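You operate a simulated robot arm through the tools that you are given. There is no shell and no other tool.

You run a simulated robot arm. Do the job below in one go: nothing can be reset, and whatever is moved stays where it is left.

TASK
The caged wheel is overfilled: let it down to the card's figure and open the lid.
Fine: air off and line bled first; the lid opens last.

The check looks at the end state, three seconds after you hand in, the way a careful person would. Anything else that was tipped, shoved, dropped, spilled or broken makes it a failure. A push-on lid holds only when it is set on centred and level and pressed home; a screw cap is set on level and turned clockwise until tight.

THE ROBOT
A 6-joint arm with a two-finger gripper, fixed in place. Base frame: the origin is on the floor under the middle of its stand, x ahead of it, y to its left, z up. Readings come in mm, rad, newtons and seconds.
It reaches about 1572 mm from its shoulder. Its first joint turns from -2.897 to 2.897 rad. Payload 2.45 kg.
The TCP is the grasp point between the finger pads, 20 mm short of the fingertips. In the tool frame z runs along the fingers and y along their closing line. The gripper opens to 140 mm; its body begins 168 mm behind the TCP.
Orientation is told as [roll, pitch, yaw] about the base's x, y, z axes, in that order, counted from this pose: with the fingers straight down and closing along the base's y, the tool's x points along the base's -x, its y along +y and its z along -z.

THE INTERFACE
- The arm moves only by the tool apply_moves. Its argument "targets" is text: rows parted by semicolons, each of 7 numbers parted by spaces: the opening in per cent of the stroke, from 0 (shut) to 100 (fully open), then the shift along the tool's x, y, z in mm, then the turn, a rotation vector about the tool's x, y, z in rad. In form: fingers x y z rx ry rz; .... A call has 1 to 20 rows; each row shifts and turns the commanded pose from where the row before left it, along the tool's axes as they then stand. Each row takes 0.2 s and may step no farther than 50 mm and 0.15 rad from the row before; otherwise, or with a gripper value out of range, the whole call is refused. A pose out of reach is approached as far as the arm can. The call stops where the force on the tool passes 40 N (or 10 N more than at its start, if that is more) or the arm is blocked; 0.2 s more then pass. Each finger travels about 45 mm/s and halts on what it meets, pressing with about 25 N; the grip force reading is that of the motor and also rises with nothing between the fingers. The clock runs only during rows and for 0.2 s after the last one: add rows that do not move to give the fingers time. The reply holds the time, the measured pose of the TCP, the force on the tool along the base axes, the opening and the grip force, in the units named above and with some noise, with the torque about the TCP (base axes, N m) and any sound that the robot's microphone picked up.
- Cameras (640 x 400 px; columns grow to the right, rows downward): "scene" is fixed at [227.9, 499.5, 1562.4]; the picture's right is [-0.37, -0.93, 0.00], its down [-0.51, 0.20, -0.83] and it looks along [0.78, -0.31, -0.55] (base axes); focal length 314 px, centre (320, 200). "wrist" rides on the gripper at [78, 11, -209] in the tool frame; the picture's right is [-0.14, 0.99, 0.00], its down [-0.92, -0.13, -0.37] and it looks along [-0.37, -0.05, 0.93] (tool axes); focal length 280 px, centre (320, 200). There is no depth. A picture from a camera that has moved, and an enlarged one, comes with that camera's place and axes in the base frame and with its lens. The place of the scene camera against the robot may be out by one fixed shift of up to 12 mm in any direction.
- capture(camera): a new picture of that camera. It takes no simulated time.
- close_up(camera, box): a new picture of the part [left, top, right, bottom] of that camera's present view, enlarged. It takes no simulated time.
- close_job(): hands the job in; it is judged then, once.

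Places have to be worked out from the pictures, the camera data and where the tool is seen. Open the gripper and draw the arm clear of the work before you hand the job in, unless the task says otherwise.

The tools are called after "Call:" as name(argument=value, ...) on one line, values as JSON. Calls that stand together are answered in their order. apply_moves: Moves the arm, as the interface text tells. Its arguments: {"type":"object","properties":{"targets":{"type":"string"}},"required":["targets"]} The other tools are called the same way: capture (camera) takes a picture; close_up (camera, box) takes an enlarged picture of a part of a camera's view; close_job () hands the job in.

At the start:

```text
t: 0.0
tool_pos: [671.5, 169.7, 1319.3]
orientation: [0.001, 0.0, 0.001]
wrist_force: [0.1, -0.4, -0.5]
ft_torque: [0.02, 0.01, 0.01]
width: 139.9
gripper_force: 0.1
```

scene: 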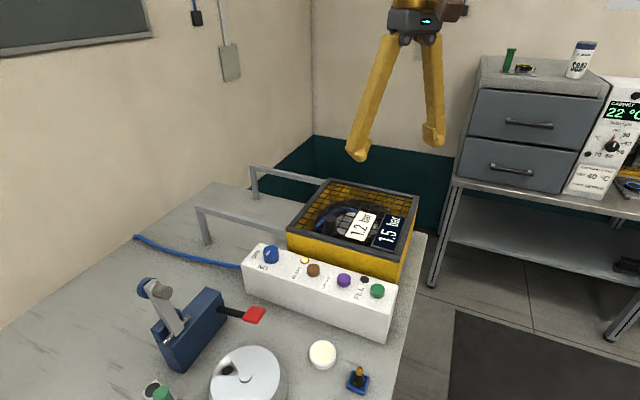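
wrist: 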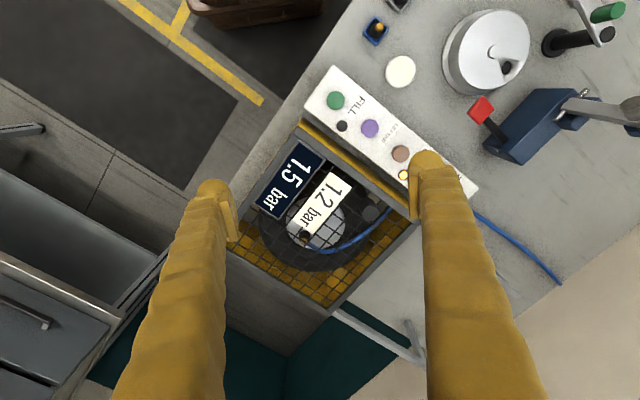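

The pictures show a cage with a wheel, a panel with buttons and a knob, and a few other devices. I'll enlarge the panel and the cage to read the labels before moving.

Call:
close_up(camera="scene", box=[230, 235, 410, 348])

Call:
close_up(camera="scene", box=[280, 165, 430, 260])

Call:
close_up(camera="wrist", box=[290, 60, 490, 200])

Call:
close_up(camera="wrist", box=[220, 120, 420, 300])

Call:
close_up(camera="scene", box=[120, 260, 400, 400])

```text
3.54 times, centred on (320, 292) of scene
camera zoom: at [227.9, 499.5, 1562.4], right [-0.37, -0.93, 0.0], down [-0.51, 0.2, -0.83], along [0.78, -0.31, -0.55], focal length 1113 px, centre (320, -124)
```

zoom: 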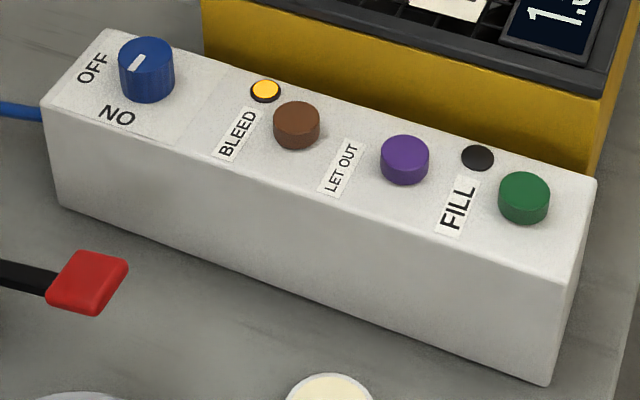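

```text
4.21 times, centred on (355, 212) of scene
camera zoom: at [227.9, 499.5, 1562.4], right [-0.37, -0.93, 0.0], down [-0.51, 0.2, -0.83], along [0.78, -0.31, -0.55], focal length 1324 px, centre (173, 147)
```

zoom: 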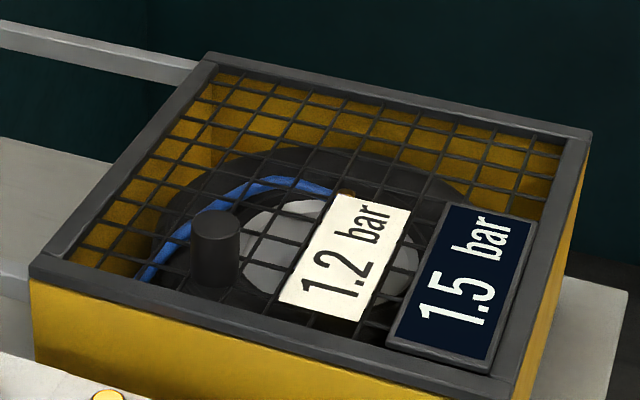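

```text
2.86 times, centred on (390, 130) of wrist
camera zoom: at [592.2, 180.5, 1528.6], right [0.14, 0.99, 0.0], down [0.92, -0.13, 0.37], along [0.37, -0.05, -0.93], focal length 801 px, centre (120, 400)
```

zoom: 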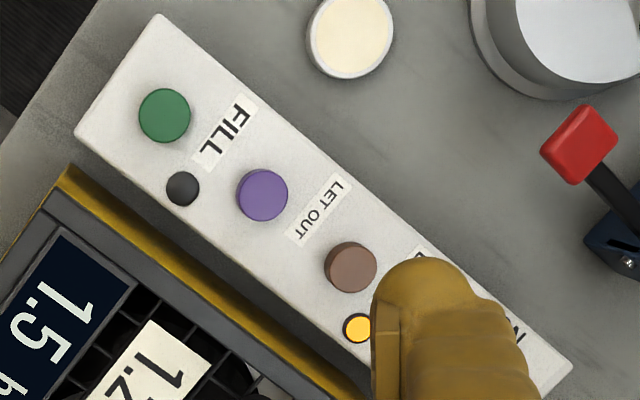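

```text
2.22 times, centred on (320, 210) of wrist
camera zoom: at [592.2, 180.5, 1528.6], right [0.14, 0.99, 0.0], down [0.92, -0.13, 0.37], along [0.37, -0.05, -0.93], focal length 623 px, centre (320, 178)
```

zoom: 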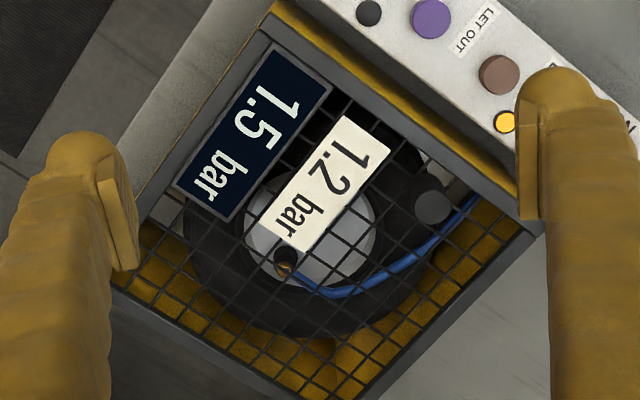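

```text
2.29 times, centred on (260, 330) of scene
camera zoom: at [227.9, 499.5, 1562.4], right [-0.37, -0.93, 0.0], down [-0.51, 0.2, -0.83], along [0.78, -0.31, -0.55], focal length 719 px, centre (457, -97)
```

zoom: 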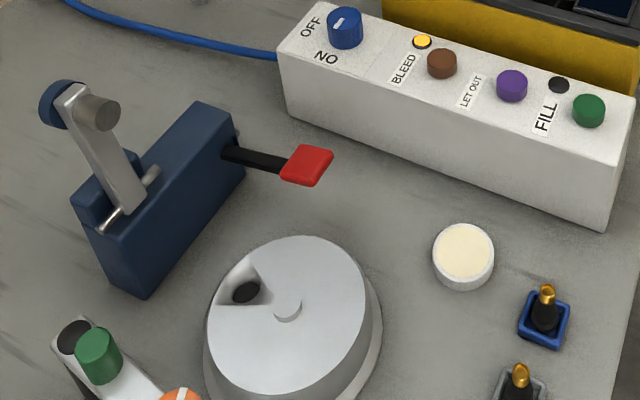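

In the scene view the air knob's white mark appears to point at ON, the yellow lamp by BLEED is lit, and the gauge reads 1.5 bar against a card of 1.2. I'll shift the arm left and back at the same height, so I get a second view of the panel to locate things.

Call:
apply_moves(targets="100 35 45 0 0 0 0; 100 35 45 0 0 0 0; 100 35 45 0 0 0 0; 100 0 0 0 0 0 0")

Call:
capture(camera="wrist")

Call:
capture(camera="scene")

```text
refused: row 1 steps farther than a row can; nothing moved
```

```text
taken
camera wrist: at [592.2, 180.5, 1528.6], right [0.14, 0.99, 0.0], down [0.92, -0.13, 0.37], along [0.37, -0.05, -0.93], focal length 280 px, centre (320, 200)
```

wrist: 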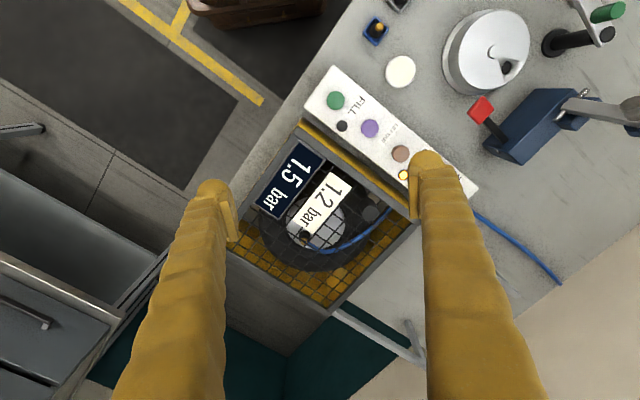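

```text
taken
```

scene: 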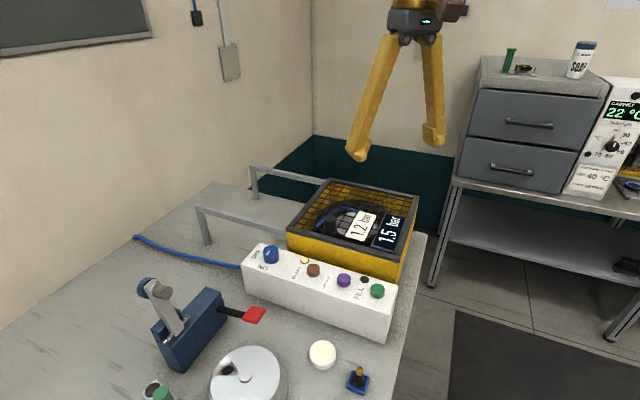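

The step was 57 mm, over the 50 mm limit per row, so nothing moved. I'll repeat the same shift in smaller steps and close the fingers a bit so they block less of the wrist view.

Call:
apply_moves(targets="100 25 35 0 0 0 0; 100 25 35 0 0 0 0; 100 25 35 0 0 0 0; 100 25 25 0 0 0 0; 100 0 0 0 0 0 0")

Call:
capture(camera="wrist")

```text
t: 1.2
tool_pos: [568.9, 301.2, 1319.6]
orientation: [0.001, 0.001, 0.0]
wrist_force: [-0.7, -0.5, 0.1]
ft_torque: [0.01, 0.03, 0.0]
width: 140.1
gripper_force: 0.0
```

```text
taken
camera wrist: at [490.9, 311.6, 1527.0], right [0.14, 0.99, 0.0], down [0.92, -0.13, 0.37], along [0.37, -0.05, -0.93], focal length 280 px, centre (320, 200)
```

wrist: 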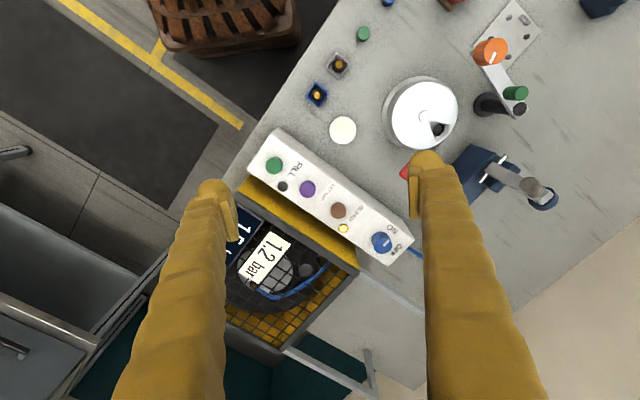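

The whole panel is now visible between the fingers. I'll enlarge it to read the knob mark and labels.

Call:
close_up(camera="wrist", box=[240, 120, 420, 270])

Call:
close_up(camera="wrist", box=[340, 200, 430, 260])

Call:
close_up(camera="wrist", box=[210, 180, 430, 390])

Call:
close_up(camera="scene", box=[180, 150, 440, 310])

Call:
close_up(camera="scene", box=[240, 235, 320, 285])

```text
2.67 times, centred on (330, 195) of wrist
camera zoom: at [490.9, 311.6, 1527.0], right [0.14, 0.99, 0.0], down [0.92, -0.13, 0.37], along [0.37, -0.05, -0.93], focal length 748 px, centre (293, 213)
```

zoom: 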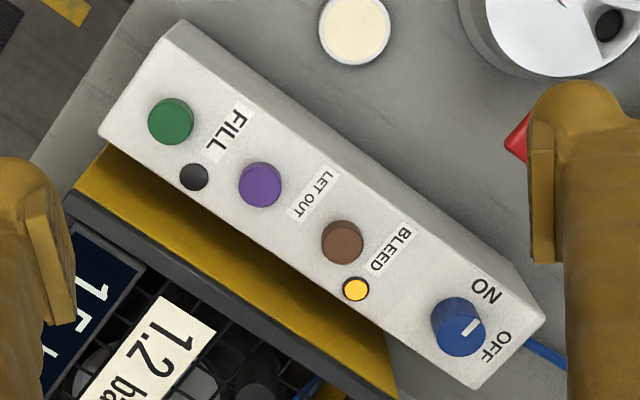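

```text
6.67 times, centred on (385, 230) of wrist
camera zoom: at [490.9, 311.6, 1527.0], right [0.14, 0.99, 0.0], down [0.92, -0.13, 0.37], along [0.37, -0.05, -0.93], focal length 1869 px, centre (-113, 0)
```

zoom: 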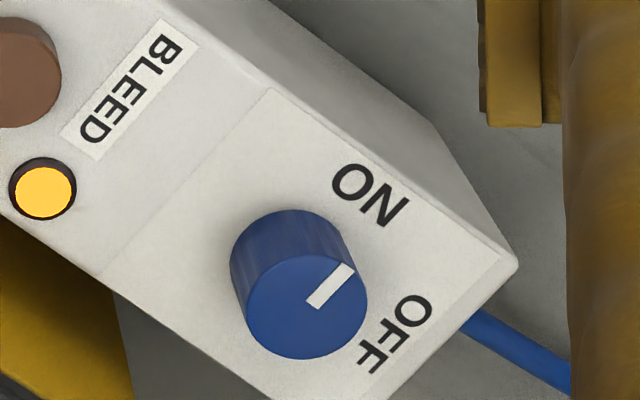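

```text
1.90 times, centred on (320, 285) of wrist
camera zoom: at [490.9, 311.6, 1527.0], right [0.14, 0.99, 0.0], down [0.92, -0.13, 0.37], along [0.37, -0.05, -0.93], focal length 534 px, centre (320, 38)
```

zoom: 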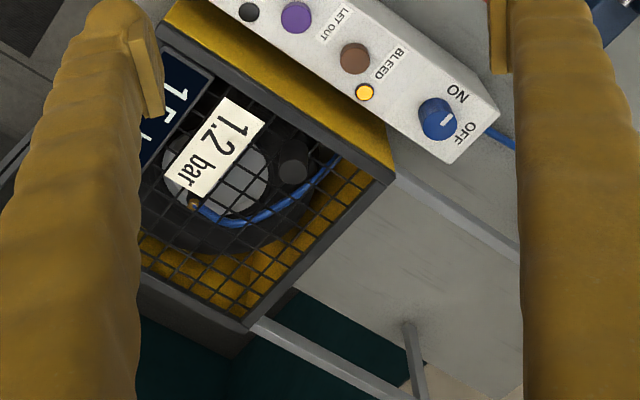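

```text
2.46 times, centred on (310, 230) of scene
camera zoom: at [227.9, 499.5, 1562.4], right [-0.37, -0.93, 0.0], down [-0.51, 0.2, -0.83], along [0.78, -0.31, -0.55], focal length 774 px, centre (345, 126)
```

zoom: 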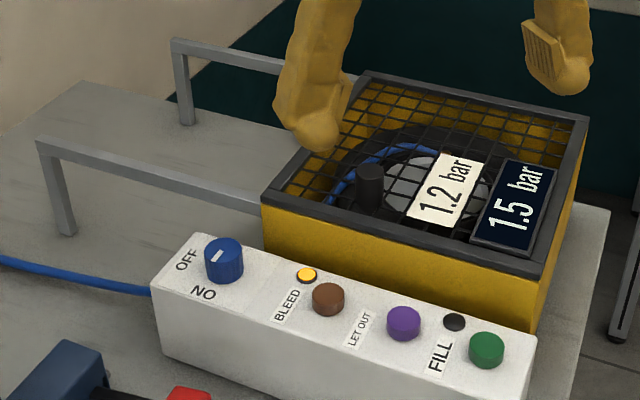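

```text
8.00 times, centred on (280, 260) of scene
camera zoom: at [227.9, 499.5, 1562.4], right [-0.37, -0.93, 0.0], down [-0.51, 0.2, -0.83], along [0.78, -0.31, -0.55], focal length 2515 px, centre (640, -280)
```

zoom: 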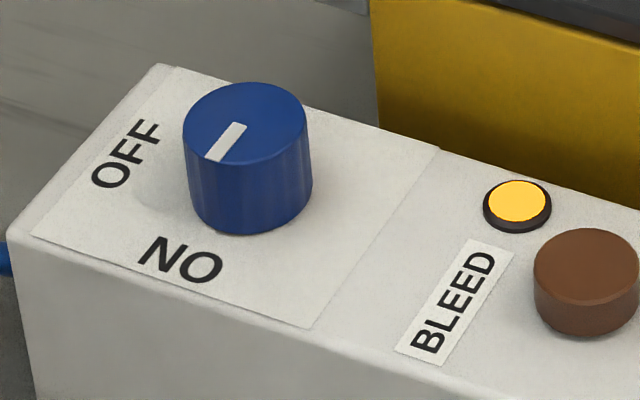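

The knob mark points at ON, with OFF 90° clockwise seen from above. Triangulating the two wrist views puts the knob at about (824, 401, top z≈1008) and the buttons along a 45° line: green (618, 205), purple (676, 262) and brown (732, 317). I'll turn the tool 45° counter-clockwise and move above the knob, staying high.

Call:
apply_moves(targets="60 0 0 0 0 0 -0.131; 60 0 0 0 0 0 -0.131; 60 0 0 0 0 0 -0.131; 60 0 0 0 0 0 -0.131; 60 0 0 0 0 0 -0.131; 60 0 0 0 0 0 -0.13; 60 -41.8 -18.3 0 0 0 0; 60 -41.8 -18.3 0 0 0 0; 60 -41.8 -18.3 0 0 0 0; 60 -41.8 -18.3 0 0 0 0; 60 -41.8 -18.3 0 0 0 0; 60 -41.8 -18.3 0 0 0 0; 60 0 0 0 0 0 0; 60 0 0 0 0 0 0")

Call:
capture(camera="wrist")

Call:
capture(camera="scene")

```text
t: 4.2
tool_pos: [825.5, 396.7, 1318.4]
orientation: [-0.001, 0.0, 0.785]
wrist_force: [-0.2, -0.4, -0.6]
ft_torque: [0.0, -0.01, 0.01]
width: 83.9
gripper_force: 0.1
```

```text
taken
camera wrist: at [762.5, 349.6, 1527.4], right [-0.6, 0.8, 0.0], down [0.74, 0.56, 0.37], along [0.29, 0.22, -0.93], focal length 280 px, centre (320, 200)
```

wrist: 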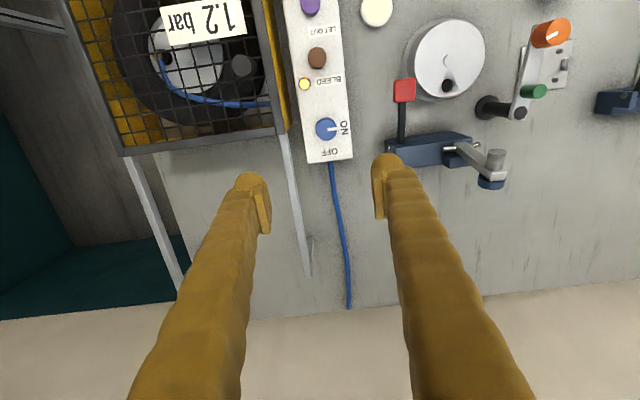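

```text
taken
```

scene: 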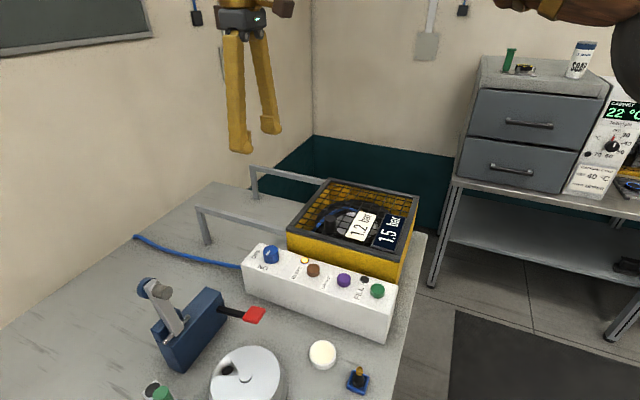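

From here the rails beside the cage run past the knob at lid height, so I need an exact clearance before descending. I'll enlarge this view around the knob and rail.

Call:
close_up(camera="wrist", box=[255, 60, 375, 180])

Call:
close_up(camera="wrist", box=[60, 0, 320, 200])

```text
3.33 times, centred on (315, 120) of wrist
camera zoom: at [762.5, 349.6, 1527.4], right [-0.6, 0.8, 0.0], down [0.74, 0.56, 0.37], along [0.29, 0.22, -0.93], focal length 935 px, centre (337, 467)
```

zoom: 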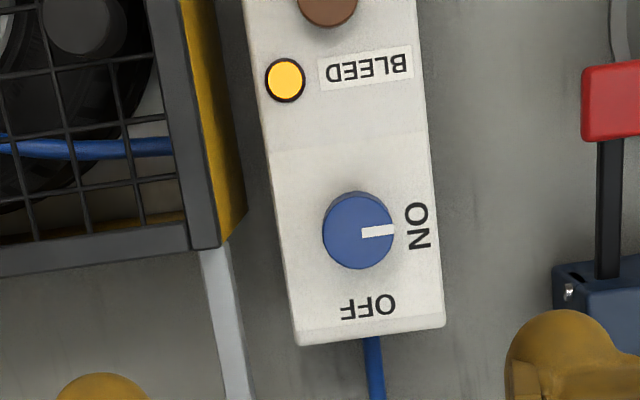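

```text
2.00 times, centred on (190, 100) of wrist
camera zoom: at [762.5, 349.6, 1527.4], right [-0.6, 0.8, 0.0], down [0.74, 0.56, 0.37], along [0.29, 0.22, -0.93], focal length 561 px, centre (580, 400)
```

zoom: 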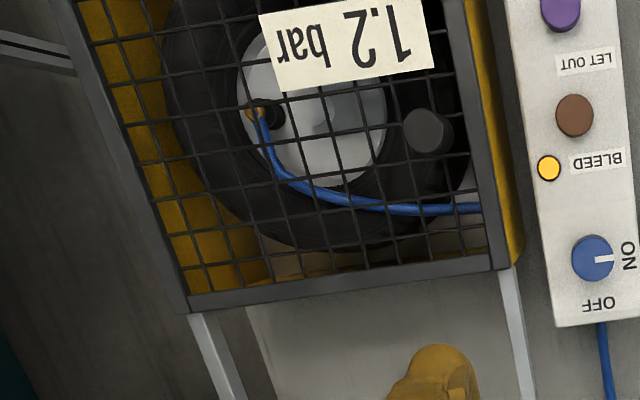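

With the three views the knob comes out at (810, 399, top z≈1024), about 38 mm wide. The cage corner and rail are about 72 mm away on the cage side, which leaves room at a 60 mm opening. I'll descend partway, centred, and check again.

Call:
apply_moves(targets="45 9.3 12.6 0 0 0 0; 45 0 0 43 0 0 0; 45 0 0 43 0 0 0; 45 0 0 43 0 0 0; 45 0 0 43 0 0 0; 45 0 0 30 0 0 0; 45 0 0 0 0 0 0")

Call:
capture(camera="wrist")

Call:
close_up(camera="scene", box=[190, 170, 350, 290])

```text
t: 5.8
tool_pos: [808.6, 404.2, 1116.9]
orientation: [-0.001, -0.002, 0.786]
wrist_force: [0.7, -0.3, 0.3]
ft_torque: [0.0, -0.02, 0.01]
width: 63.0
gripper_force: 0.1
```

```text
taken
camera wrist: at [746.5, 355.9, 1325.9], right [-0.6, 0.8, 0.0], down [0.74, 0.56, 0.37], along [0.29, 0.22, -0.93], focal length 280 px, centre (320, 200)
```

wrist: 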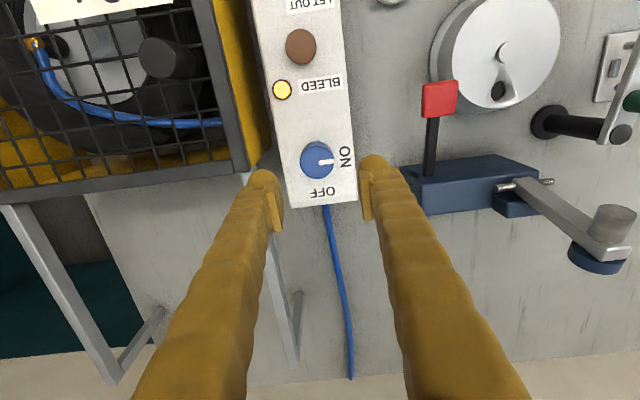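

```text
3.33 times, centred on (270, 230) of scene
camera zoom: at [227.9, 499.5, 1562.4], right [-0.37, -0.93, 0.0], down [-0.51, 0.2, -0.83], along [0.78, -0.31, -0.55], focal length 1048 px, centre (487, 100)
```

zoom: 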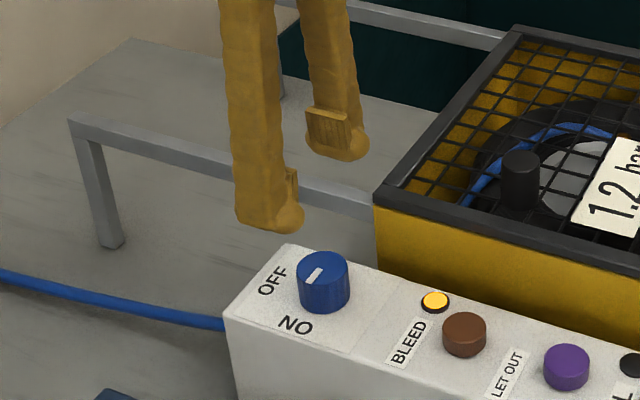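

The gripper is nearly over the knob. I'll zoom in to measure the last few millimetres.

Call:
close_up(camera="wrist", box=[260, 120, 380, 210])

```text
4.44 times, centred on (320, 165) of wrist
camera zoom: at [746.5, 355.9, 1325.9], right [-0.6, 0.8, 0.0], down [0.74, 0.56, 0.37], along [0.29, 0.22, -0.93], focal length 1246 px, centre (320, 356)
```

zoom: 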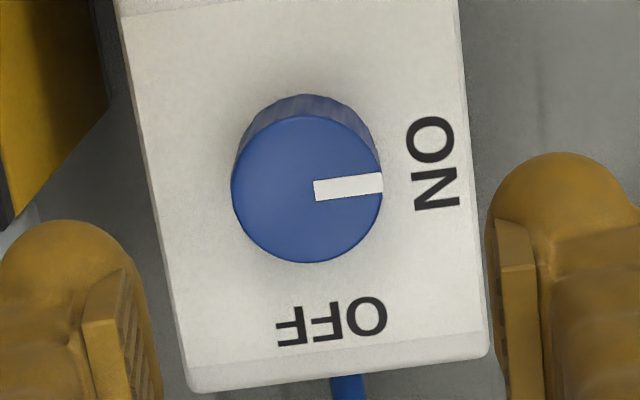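

The knob sits about 4 mm from the tool axis. I'll correct that and lower so the fingertips straddle the knob, about 4–5 mm above the panel face.

Call:
apply_moves(targets="42 3.3 -3 0 0 0 0; 42 0 0 40 0 0 0; 42 0 0 30 0 0 0; 42 0 0 15 0 0 0; 42 0 0 8 0 0 0; 42 0 0 0 0 0 0")

Call:
capture(camera="wrist")

Call:
close_up(camera="scene", box=[210, 200, 350, 290])

```text
t: 7.2
tool_pos: [812.6, 398.0, 1023.1]
orientation: [0.001, -0.001, 0.787]
wrist_force: [0.2, -0.2, 0.3]
ft_torque: [0.0, 0.04, 0.0]
width: 58.8
gripper_force: 0.1
```

```text
taken
camera wrist: at [749.2, 349.6, 1233.2], right [-0.6, 0.8, 0.0], down [0.74, 0.56, 0.37], along [0.29, 0.22, -0.93], focal length 280 px, centre (320, 200)
```

wrist: 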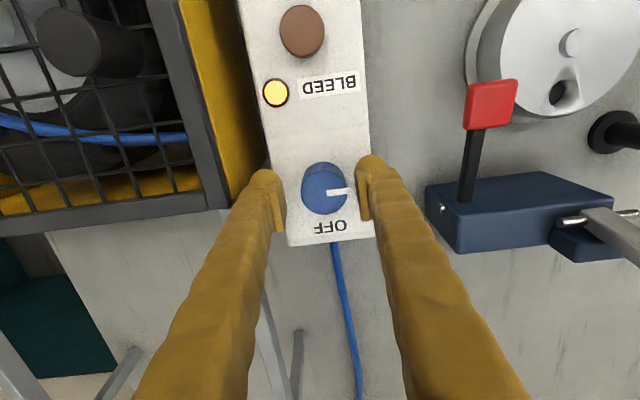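

```text
4.44 times, centred on (280, 245) of scene
camera zoom: at [227.9, 499.5, 1562.4], right [-0.37, -0.93, 0.0], down [-0.51, 0.2, -0.83], along [0.78, -0.31, -0.55], focal length 1397 px, centre (498, 0)
```

zoom: 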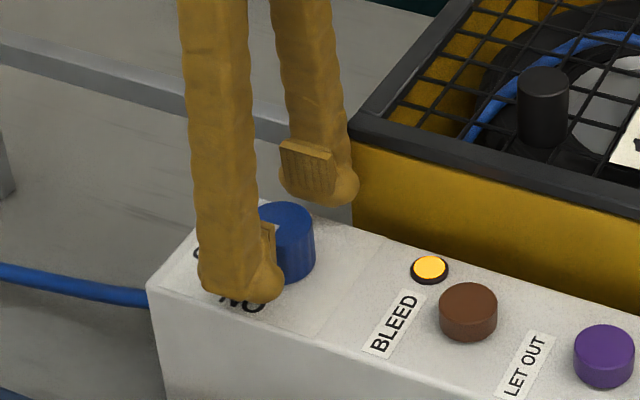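

The fingers straddle the knob with no contact. I'll zoom to check centring before gripping.

Call:
close_up(camera="wrist", box=[250, 145, 390, 250])

```text
3.81 times, centred on (320, 198) of wrist
camera zoom: at [749.2, 349.6, 1233.2], right [-0.6, 0.8, 0.0], down [0.74, 0.56, 0.37], along [0.29, 0.22, -0.93], focal length 1068 px, centre (320, 210)
```

zoom: 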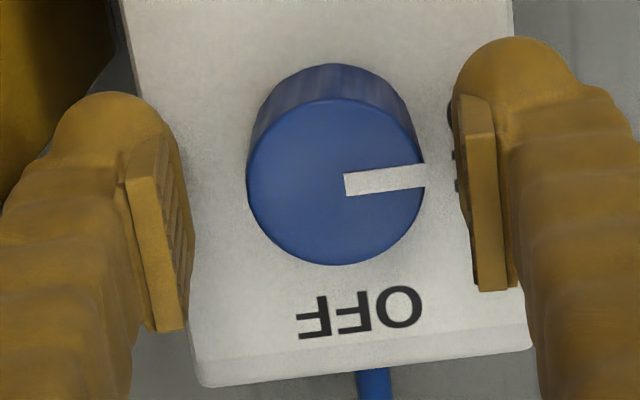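

The knob is about 3 mm toward the right finger, so I'll shift 3 mm that way, then close on it.

Call:
apply_moves(targets="42 1.6 2.8 0 0 0 0; 42 0 0 0 0 0 0; 30 0 0 0 0 0 0; 24 0 0 0 0 0 0; 20 0 0 0 0 0 0; 20 0 0 0 0 0 0")

Call:
close_up(camera="wrist", box=[250, 145, 390, 250])

```text
t: 8.6
tool_pos: [807.9, 398.6, 1025.0]
orientation: [-0.001, 0.002, 0.786]
wrist_force: [0.5, 0.1, -0.7]
ft_torque: [0.05, -0.06, 0.01]
width: 36.6
gripper_force: 44.8
```

```text
3.81 times, centred on (320, 198) of wrist
camera zoom: at [745.2, 350.3, 1233.9], right [-0.6, 0.8, 0.0], down [0.74, 0.56, 0.37], along [0.29, 0.22, -0.93], focal length 1068 px, centre (320, 210)
```

zoom: 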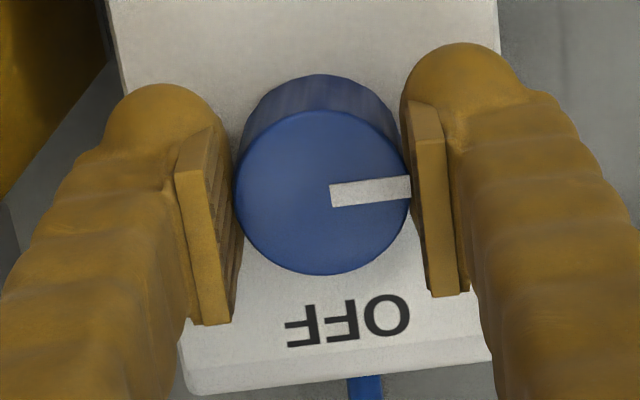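

The knob is gripped firmly at 36.6 mm. I'll turn it about 30° clockwise first to confirm it follows.

Call:
apply_moves(targets="20 0 0 0 0 0 0.13; 20 0 0 0 0 0 0.13; 20 0 0 0 0 0 0.13; 20 0 0 0 0 0 0.13; 20 0 0 0 0 0 0")

Call:
close_up(camera="wrist", box=[240, 130, 400, 250])

Call:
close_up(camera="scene", box=[210, 170, 430, 310])

```text
t: 9.8
tool_pos: [807.4, 399.9, 1024.5]
orientation: [0.001, -0.002, 0.266]
wrist_force: [-8.8, 22.2, 10.7]
ft_torque: [0.27, 0.07, 0.03]
width: 36.3
gripper_force: 44.8
```

```text
3.33 times, centred on (320, 190) of wrist
camera zoom: at [729.2, 388.7, 1233.8], right [-0.13, 0.99, 0.0], down [0.92, 0.12, 0.37], along [0.37, 0.05, -0.93], focal length 935 px, centre (320, 233)
```

zoom: 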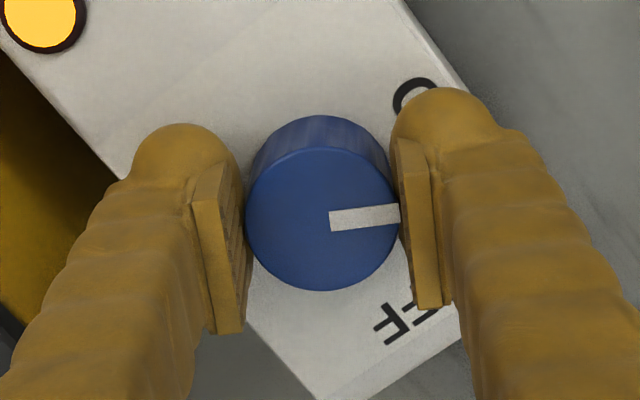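

```text
2.86 times, centred on (320, 240) of scene
camera zoom: at [227.9, 499.5, 1562.4], right [-0.37, -0.93, 0.0], down [-0.51, 0.2, -0.83], along [0.78, -0.31, -0.55], focal length 898 px, centre (320, 86)
```

zoom: 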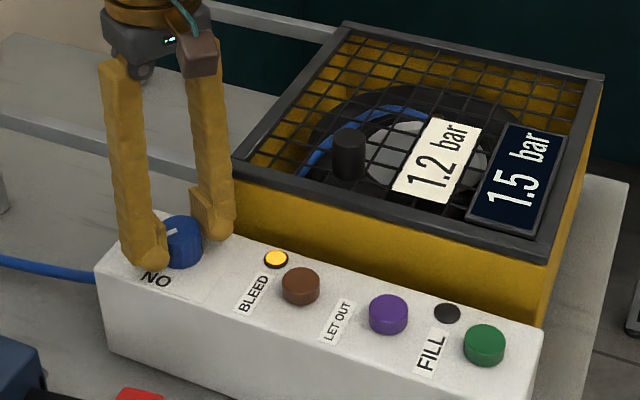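

The knob follows the fingers (yaw now 0.27 rad), but there is about 24 N of side load along the closing line. I'll relieve it by 1 mm along tool y before continuing.

Call:
apply_moves(targets="20 0 1 0 0 0 0; 20 0 0 0 0 0 0")

```text
t: 10.4
tool_pos: [807.8, 398.6, 1024.1]
orientation: [0.0, -0.003, 0.264]
wrist_force: [-2.0, 23.8, 13.3]
ft_torque: [0.31, -0.03, 0.03]
width: 36.7
gripper_force: 45.1
```

The load barely changed, and there is also 13 N upward. I'll try a slightly larger relief along tool y and a 1 mm lift.

Call:
apply_moves(targets="20 0 1.5 0 0 0 0; 20 0 0 -1 0 0 0; 20 0 0 0 0 0 0")

```text
t: 11.2
tool_pos: [807.2, 398.7, 1023.8]
orientation: [-0.002, 0.003, 0.266]
wrist_force: [9.2, -17.4, 0.1]
ft_torque: [-0.21, -0.14, -0.02]
width: 36.9
gripper_force: 44.8
```

That overshot, with the side load now about −19 N, so I'll back off 0.6 mm and continue the turn in two small steps.

Call:
apply_moves(targets="20 0 -0.6 0 0 0 0; 20 0 0 0 0 0 0.12; 20 0 0 0 0 0 0.12; 20 0 0 0 0 0 0")

```text
t: 12.2
tool_pos: [806.7, 399.4, 1024.6]
orientation: [0.001, -0.001, 0.025]
wrist_force: [29.4, -12.4, -15.4]
ft_torque: [0.03, -0.41, -0.01]
width: 36.9
gripper_force: 45.0
```

Now the load is +29 N along base x, so the tool's turning axis is slightly off the knob's axis. I'll shift 1 mm toward +x and re-read.

Call:
apply_moves(targets="20 -1 0 0 0 0 0; 20 0 0 0 0 0 0")

Call:
close_up(camera="wrist", box=[240, 130, 400, 250])

```text
t: 12.8
tool_pos: [807.1, 399.9, 1025.0]
orientation: [-0.002, 0.002, 0.028]
wrist_force: [16.6, -21.0, -18.1]
ft_torque: [-0.16, -0.12, -0.1]
width: 37.0
gripper_force: 44.9
```

```text
3.33 times, centred on (320, 190) of wrist
camera zoom: at [729.1, 408.6, 1234.1], right [0.11, 0.99, 0.0], down [0.92, -0.1, 0.37], along [0.37, -0.04, -0.93], focal length 935 px, centre (320, 233)
```

zoom: 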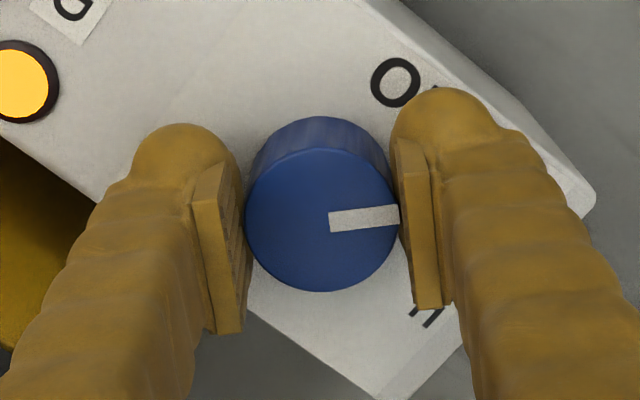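

The knob still follows and is about halfway. I'll relieve the loads in x, y and z together with sub-millimetre shifts and re-read.

Call:
apply_moves(targets="20 -0.6 -0.6 0.7 0 0 0; 20 0 0 0 0 0 0")

```text
t: 13.4
tool_pos: [807.8, 400.7, 1024.5]
orientation: [0.001, 0.002, 0.026]
wrist_force: [-10.1, -16.3, -20.9]
ft_torque: [-0.11, 0.33, -0.04]
width: 36.6
gripper_force: 45.2
```

The x load reversed and is now small. I'll trim y and z a little more, then continue turning in small steps.

Call:
apply_moves(targets="20 0.25 -0.4 0.6 0 0 0; 20 0 0 0 0 0 0.1; 20 0 0 0 0 0 0.1; 20 0 0 0 0 0 0")

```text
t: 14.4
tool_pos: [807.9, 400.1, 1025.4]
orientation: [0.0, 0.001, -0.174]
wrist_force: [-28.7, -1.3, -6.5]
ft_torque: [0.01, 0.39, -0.05]
width: 36.8
gripper_force: 44.6
```

The load is now −29 N along x, so I'll move 0.65 mm toward −x and turn further.

Call:
apply_moves(targets="20 0.65 -0.1 0 0 0 0; 20 0 0 0 0 0 0.1; 20 0 0 0 0 0 0.1; 20 0 0 0 0 0 0")

```text
t: 15.4
tool_pos: [807.3, 400.6, 1024.5]
orientation: [0.004, -0.001, -0.375]
wrist_force: [13.9, 37.1, -1.8]
ft_torque: [0.37, -0.22, 0.08]
width: 36.7
gripper_force: 44.8
```

The load is 37 N in +y, close to the stop limit. I'll relieve along tool y by 0.85 mm.

Call:
apply_moves(targets="20 0 0.85 0 0 0 0; 20 0 0 0 0 0 0")

```text
t: 16.0
tool_pos: [806.6, 400.3, 1023.9]
orientation: [0.002, -0.003, -0.374]
wrist_force: [23.1, 34.8, 5.0]
ft_torque: [0.34, -0.29, 0.11]
width: 37.0
gripper_force: 45.0
```

The load is not releasing, so I'll open slightly to drop the stress and look at how the tool is centred on the knob before re-gripping.

Call:
apply_moves(targets="32 0 0 0 0 0 0; 32 0 0 0 0 0 0; 32 0 0 0 0 0 0")

Call:
close_up(camera="wrist", box=[240, 130, 400, 250])

Call:
close_up(camera="scene", box=[210, 170, 430, 310])

```text
t: 16.8
tool_pos: [806.2, 399.2, 1025.0]
orientation: [0.0, 0.001, -0.373]
wrist_force: [0.5, 0.0, 0.8]
ft_torque: [-0.01, 0.01, 0.03]
width: 44.9
gripper_force: 0.0
```

```text
3.33 times, centred on (320, 190) of wrist
camera zoom: at [737.9, 438.3, 1233.5], right [0.49, 0.87, 0.0], down [0.81, -0.46, 0.37], along [0.32, -0.18, -0.93], focal length 935 px, centre (320, 233)
```

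zoom: 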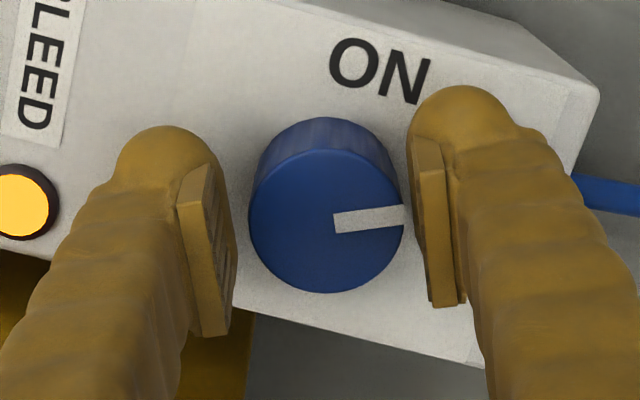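

```text
2.86 times, centred on (320, 240) of scene
camera zoom: at [227.9, 499.5, 1562.4], right [-0.37, -0.93, 0.0], down [-0.51, 0.2, -0.83], along [0.78, -0.31, -0.55], focal length 898 px, centre (320, 86)
```

zoom: 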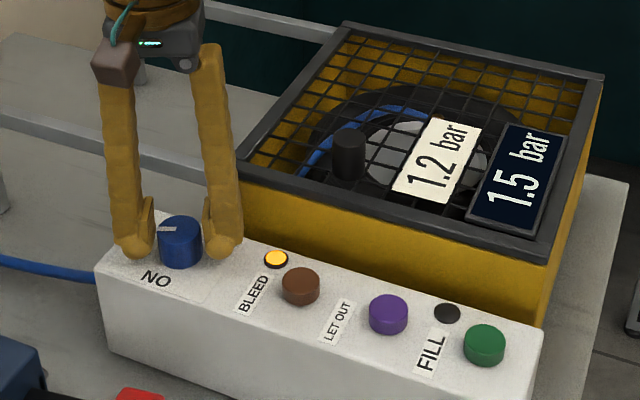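

The stress is gone and the knob stayed where I left it, with 0.41 rad to go to OFF. I'll re-centre by about 1 mm, grip again and turn on in small steps.

Call:
apply_moves(targets="32 -1.2 1.2 0 0 0 0; 32 0 0 0 0 0 0; 24 0 0 0 0 0 0; 20 0 0 0 0 0 0; 20 0 0 0 0 0 0; 20 0 0 0 0 0 0.08; 20 0 0 0 0 0 0.08; 20 0 0 0 0 0 0")

```text
t: 18.6
tool_pos: [807.8, 399.6, 1024.0]
orientation: [-0.002, 0.002, -0.535]
wrist_force: [-16.6, -18.5, 12.1]
ft_torque: [-0.23, 0.21, 0.01]
width: 36.8
gripper_force: 44.9
```

The load is moderate at about 25 N along −tool y. I'll ease 0.5 mm that way and continue.

Call:
apply_moves(targets="20 0 -0.5 0 0 0 0; 20 0 0 0 0 0 0.08; 20 0 0 0 0 0 0.08; 20 0 0 0 0 0 0")

```text
t: 19.6
tool_pos: [807.1, 399.9, 1025.6]
orientation: [0.0, 0.0, -0.693]
wrist_force: [-14.7, -1.6, 9.8]
ft_torque: [-0.02, 0.2, -0.02]
width: 36.6
gripper_force: 45.3
```

The yaw is −0.69 and the loads are low. I'll turn the last 0.1 rad or so and check the mark.

Call:
apply_moves(targets="20 0 0 0 0 0 0.06; 20 0 0 0 0 0 0.05; 20 0 0 0 0 0 0")

Call:
close_up(camera="wrist", box=[240, 130, 400, 250])

Call:
close_up(camera="scene", box=[210, 170, 430, 310])

```text
t: 20.4
tool_pos: [808.6, 401.0, 1024.4]
orientation: [0.0, -0.002, -0.805]
wrist_force: [-10.3, 3.9, 9.4]
ft_torque: [-0.02, 0.08, 0.0]
width: 36.7
gripper_force: 45.2
```

```text
3.33 times, centred on (320, 190) of wrist
camera zoom: at [762.2, 464.4, 1233.2], right [0.81, 0.59, 0.0], down [0.55, -0.75, 0.37], along [0.22, -0.3, -0.93], focal length 935 px, centre (320, 233)
```

zoom: 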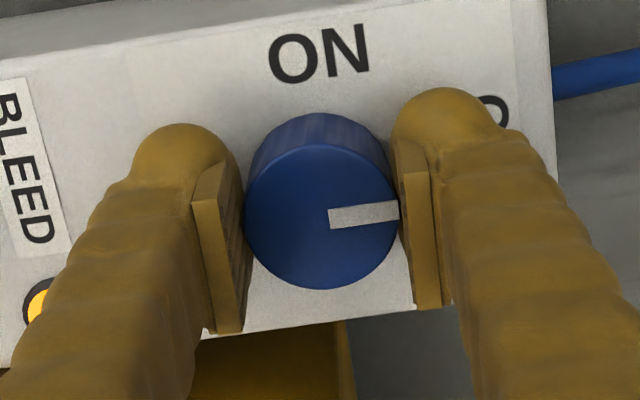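

```text
2.86 times, centred on (320, 240) of scene
camera zoom: at [227.9, 499.5, 1562.4], right [-0.37, -0.93, 0.0], down [-0.51, 0.2, -0.83], along [0.78, -0.31, -0.55], focal length 898 px, centre (320, 86)
```

zoom: 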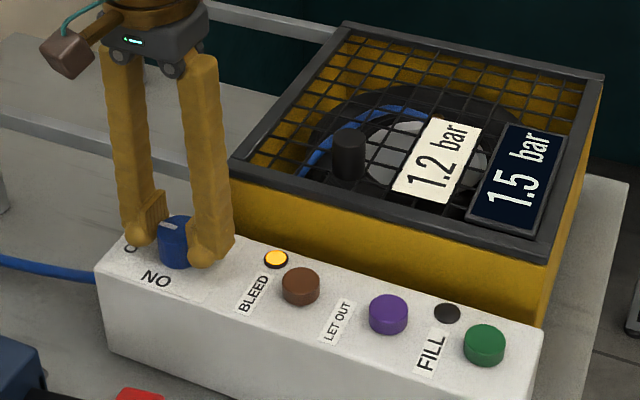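

The knob's mark now lies along the panel's long axis, pointing at OFF. I'll release and lift straight up to see it unobstructed.

Call:
apply_moves(targets="40 0 0 0 0 0 0; 40 0 0 0 0 0 0; 40 0 0 0 0 0 0; 40 0 0 -40 0 0 0; 40 0 0 -40 0 0 0; 40 0 0 0 0 0 0")

Call:
capture(camera="wrist")

Call:
close_up(camera="scene", box=[230, 200, 410, 320])

```text
t: 21.8
tool_pos: [805.6, 401.6, 1105.8]
orientation: [0.0, 0.0, -0.803]
wrist_force: [-0.5, -0.6, -0.3]
ft_torque: [0.02, -0.01, -0.01]
width: 56.0
gripper_force: 0.0
```

```text
taken
camera wrist: at [758.9, 464.7, 1315.3], right [0.81, 0.59, 0.0], down [0.55, -0.75, 0.37], along [0.22, -0.3, -0.93], focal length 280 px, centre (320, 200)
```

wrist: 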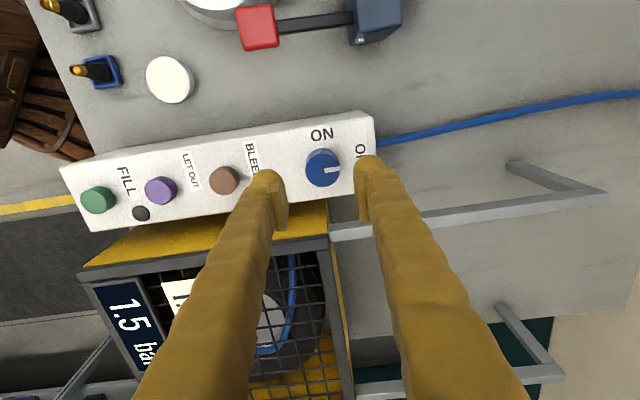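

```text
3.33 times, centred on (320, 260) of scene
camera zoom: at [227.9, 499.5, 1562.4], right [-0.37, -0.93, 0.0], down [-0.51, 0.2, -0.83], along [0.78, -0.31, -0.55], focal length 1048 px, centre (320, 0)
```

zoom: 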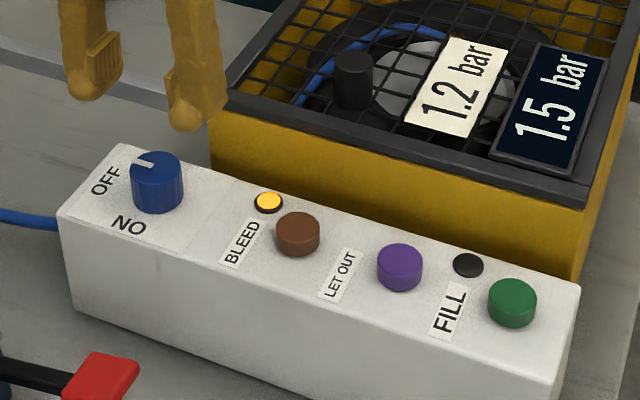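

The knob clearly points at OFF. Next is BLEED: I put the brown button at about (726, 317, top z≈1002) and it is about 33 mm wide. I'll close the fingers and move along the panel to hover above it.

Call:
apply_moves(targets="0 0 0 0 0 0 0; 0 0 0 0 0 0 0; 0 -1.8 -38.3 0 0 0 0; 0 -1.8 -38.3 0 0 0 0; 0 -1.8 -38.3 0 0 0 0; 0 0 0 0 0 0 0; 0 0 0 0 0 0 0")

Call:
capture(camera="wrist")

Call:
close_up(camera="scene", box=[230, 180, 410, 310])

```text
t: 23.4
tool_pos: [727.9, 318.6, 1106.4]
orientation: [0.001, 0.001, -0.804]
wrist_force: [-1.4, -0.7, 0.5]
ft_torque: [0.04, -0.01, 0.01]
width: 0.1
gripper_force: 25.3
```

```text
taken
camera wrist: at [682.3, 381.6, 1315.2], right [0.81, 0.59, 0.0], down [0.55, -0.75, 0.37], along [0.22, -0.3, -0.93], focal length 280 px, centre (320, 200)
```

wrist: 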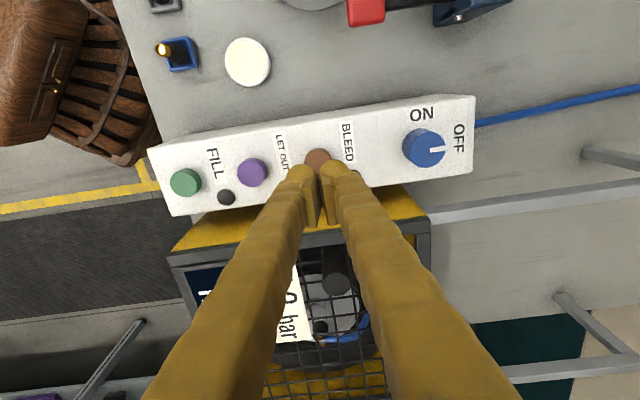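

```text
3.08 times, centred on (320, 245) of scene
camera zoom: at [227.9, 499.5, 1562.4], right [-0.37, -0.93, 0.0], down [-0.51, 0.2, -0.83], along [0.78, -0.31, -0.55], focal length 967 px, centre (320, 62)
```

zoom: 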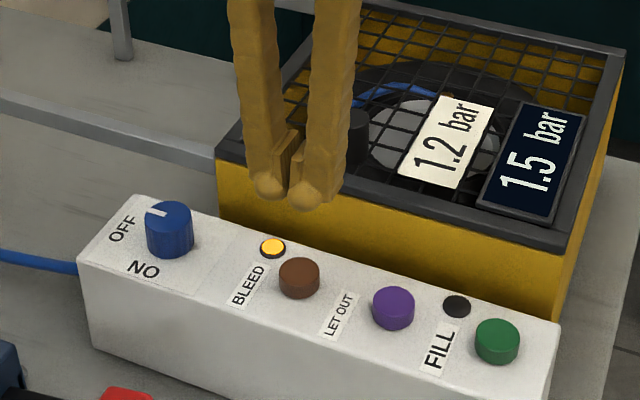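

The closed fingers end in two bulbs about 30 mm apart, so I'd rather press with one bulb centred on the button. I'll zoom to measure the brown button relative to the tool axis.

Call:
close_up(camera="wrist", box=[230, 110, 410, 230])

```text
3.33 times, centred on (320, 170) of wrist
camera zoom: at [682.3, 381.6, 1315.2], right [0.81, 0.59, 0.0], down [0.55, -0.75, 0.37], along [0.22, -0.3, -0.93], focal length 935 px, centre (320, 300)
```

zoom: 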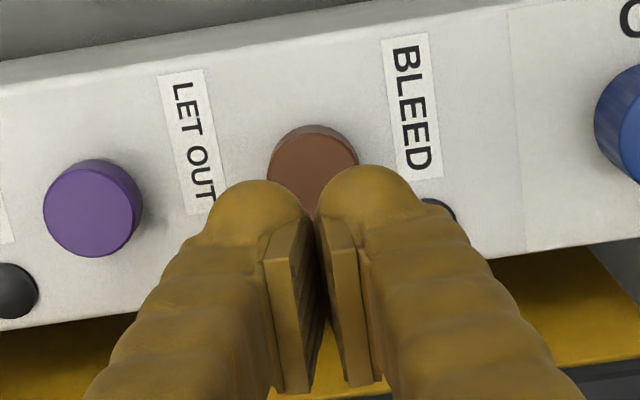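

The bulbs sit about 12 mm to the tool's +x and ±14 mm in y, with their lowest point near the fingertip level. I'll place the +y bulb over the brown button's centre, which puts the other bulb over the blank panel toward LET OUT, and descend to just above it.

Call:
apply_moves(targets="0 -14.1 -16.7 0 0 0 0; 0 0 0 35 0 0 0; 0 0 0 30 0 0 0; 0 0 0 8 0 0 0; 0 0 0 0 0 0 0")

Call:
capture(camera="wrist")

Call:
close_up(camera="scene", box=[260, 220, 370, 300])

```text
t: 24.6
tool_pos: [727.6, 296.1, 1033.4]
orientation: [-0.001, 0.0, -0.804]
wrist_force: [-0.2, -0.4, -0.2]
ft_torque: [0.0, 0.02, -0.01]
width: 0.0
gripper_force: 25.3
```

```text
taken
camera wrist: at [681.1, 359.4, 1242.1], right [0.81, 0.59, 0.0], down [0.55, -0.75, 0.37], along [0.22, -0.3, -0.93], focal length 280 px, centre (320, 200)
```

wrist: 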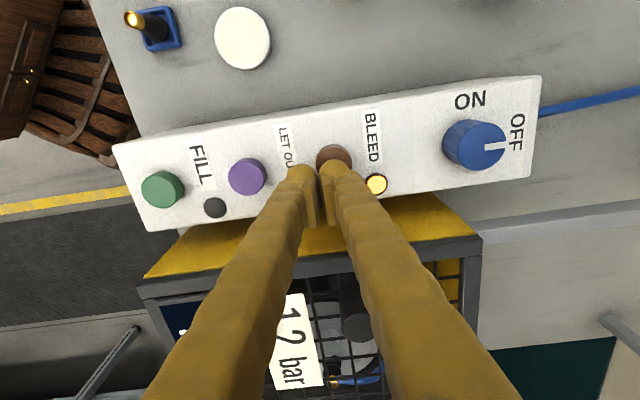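

```text
5.00 times, centred on (315, 260) of scene
camera zoom: at [227.9, 499.5, 1562.4], right [-0.37, -0.93, 0.0], down [-0.51, 0.2, -0.83], along [0.78, -0.31, -0.55], focal length 1572 px, centre (345, -100)
```

zoom: 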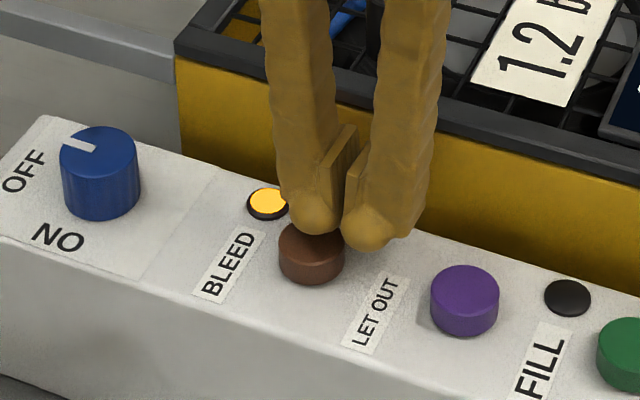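

The bulb is over the brown button with roughly 10 mm to go, and the yellow lamp is in view of both cameras. I'll creep down in small steps to feel the contact.

Call:
apply_moves(targets="0 0 0 5 0 0 0; 0 0 0 2 0 0 0; 0 0 0 2 0 0 0; 0 0 0 0 0 0 0")

Call:
close_up(camera="scene", box=[260, 220, 370, 300])

```text
t: 25.6
tool_pos: [728.7, 297.0, 1023.8]
orientation: [0.001, 0.001, -0.805]
wrist_force: [1.2, -0.7, 1.1]
ft_torque: [0.0, -0.05, 0.02]
width: 0.0
gripper_force: 24.8
```

```text
5.00 times, centred on (315, 260) of scene
camera zoom: at [227.9, 499.5, 1562.4], right [-0.37, -0.93, 0.0], down [-0.51, 0.2, -0.83], along [0.78, -0.31, -0.55], focal length 1572 px, centre (345, -100)
```

zoom: 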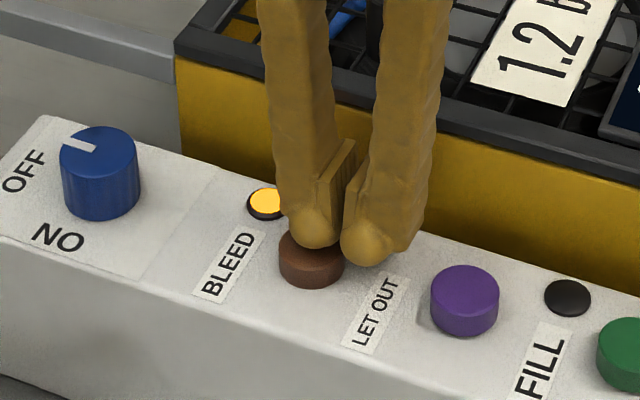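

The bulb is just about touching the button, with about 1 N on the tool. I'll press on in 1.5 mm steps.

Call:
apply_moves(targets="0 0 0 1.5 0 0 0; 0 0 0 1.5 0 0 0; 0 0 0 0 0 0 0")

Call:
close_up(camera="scene", box=[260, 190, 420, 300])

```text
t: 26.4
tool_pos: [728.2, 295.3, 1019.0]
orientation: [-0.002, 0.001, -0.806]
wrist_force: [-0.1, 1.2, 3.9]
ft_torque: [0.06, 0.0, 0.01]
width: 0.0
gripper_force: 25.0
heard: click
```

```text
3.64 times, centred on (340, 245) of scene
camera zoom: at [227.9, 499.5, 1562.4], right [-0.37, -0.93, 0.0], down [-0.51, 0.2, -0.83], along [0.78, -0.31, -0.55], focal length 1143 px, centre (247, 36)
```

zoom: 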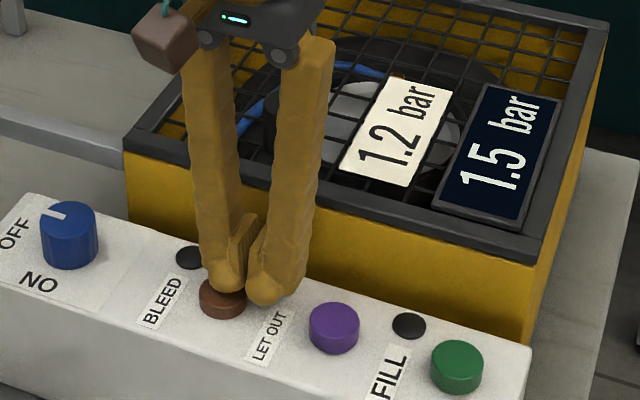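

I heard a click, the yellow lamp has gone dark, and the gauge still reads 1.5 bar. I'll hold briefly to be sure the line is empty, then lift off and check the lamp stays out.

Call:
apply_moves(targets="0 0 0 0 0 0 0; 0 0 0 0 0 0 0; 0 0 0 0 0 0 0; 0 0 0 -10 0 0 0; 0 0 0 -30 0 0 0; 0 0 0 0 0 0 0")

Call:
close_up(camera="scene", box=[230, 190, 420, 320])

Call:
capture(camera="wrist")

```text
t: 27.8
tool_pos: [730.8, 293.1, 1060.6]
orientation: [-0.001, -0.001, -0.804]
wrist_force: [0.1, -0.3, 0.0]
ft_torque: [0.0, -0.01, 0.0]
width: 0.1
gripper_force: 24.6
```

```text
3.08 times, centred on (325, 255) of scene
camera zoom: at [227.9, 499.5, 1562.4], right [-0.37, -0.93, 0.0], down [-0.51, 0.2, -0.83], along [0.78, -0.31, -0.55], focal length 967 px, centre (305, 31)
```

zoom: 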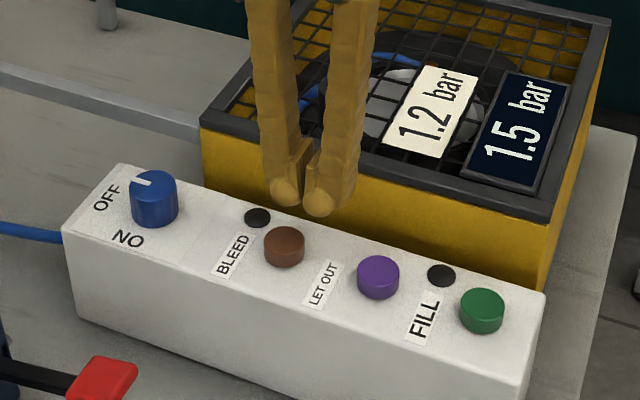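

```text
taken
camera wrist: at [684.9, 357.4, 1269.4], right [0.81, 0.59, 0.0], down [0.55, -0.75, 0.37], along [0.22, -0.3, -0.93], focal length 280 px, centre (320, 200)
```

wrist: 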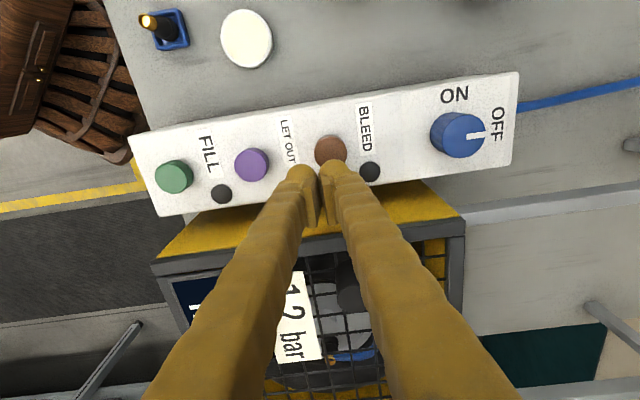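

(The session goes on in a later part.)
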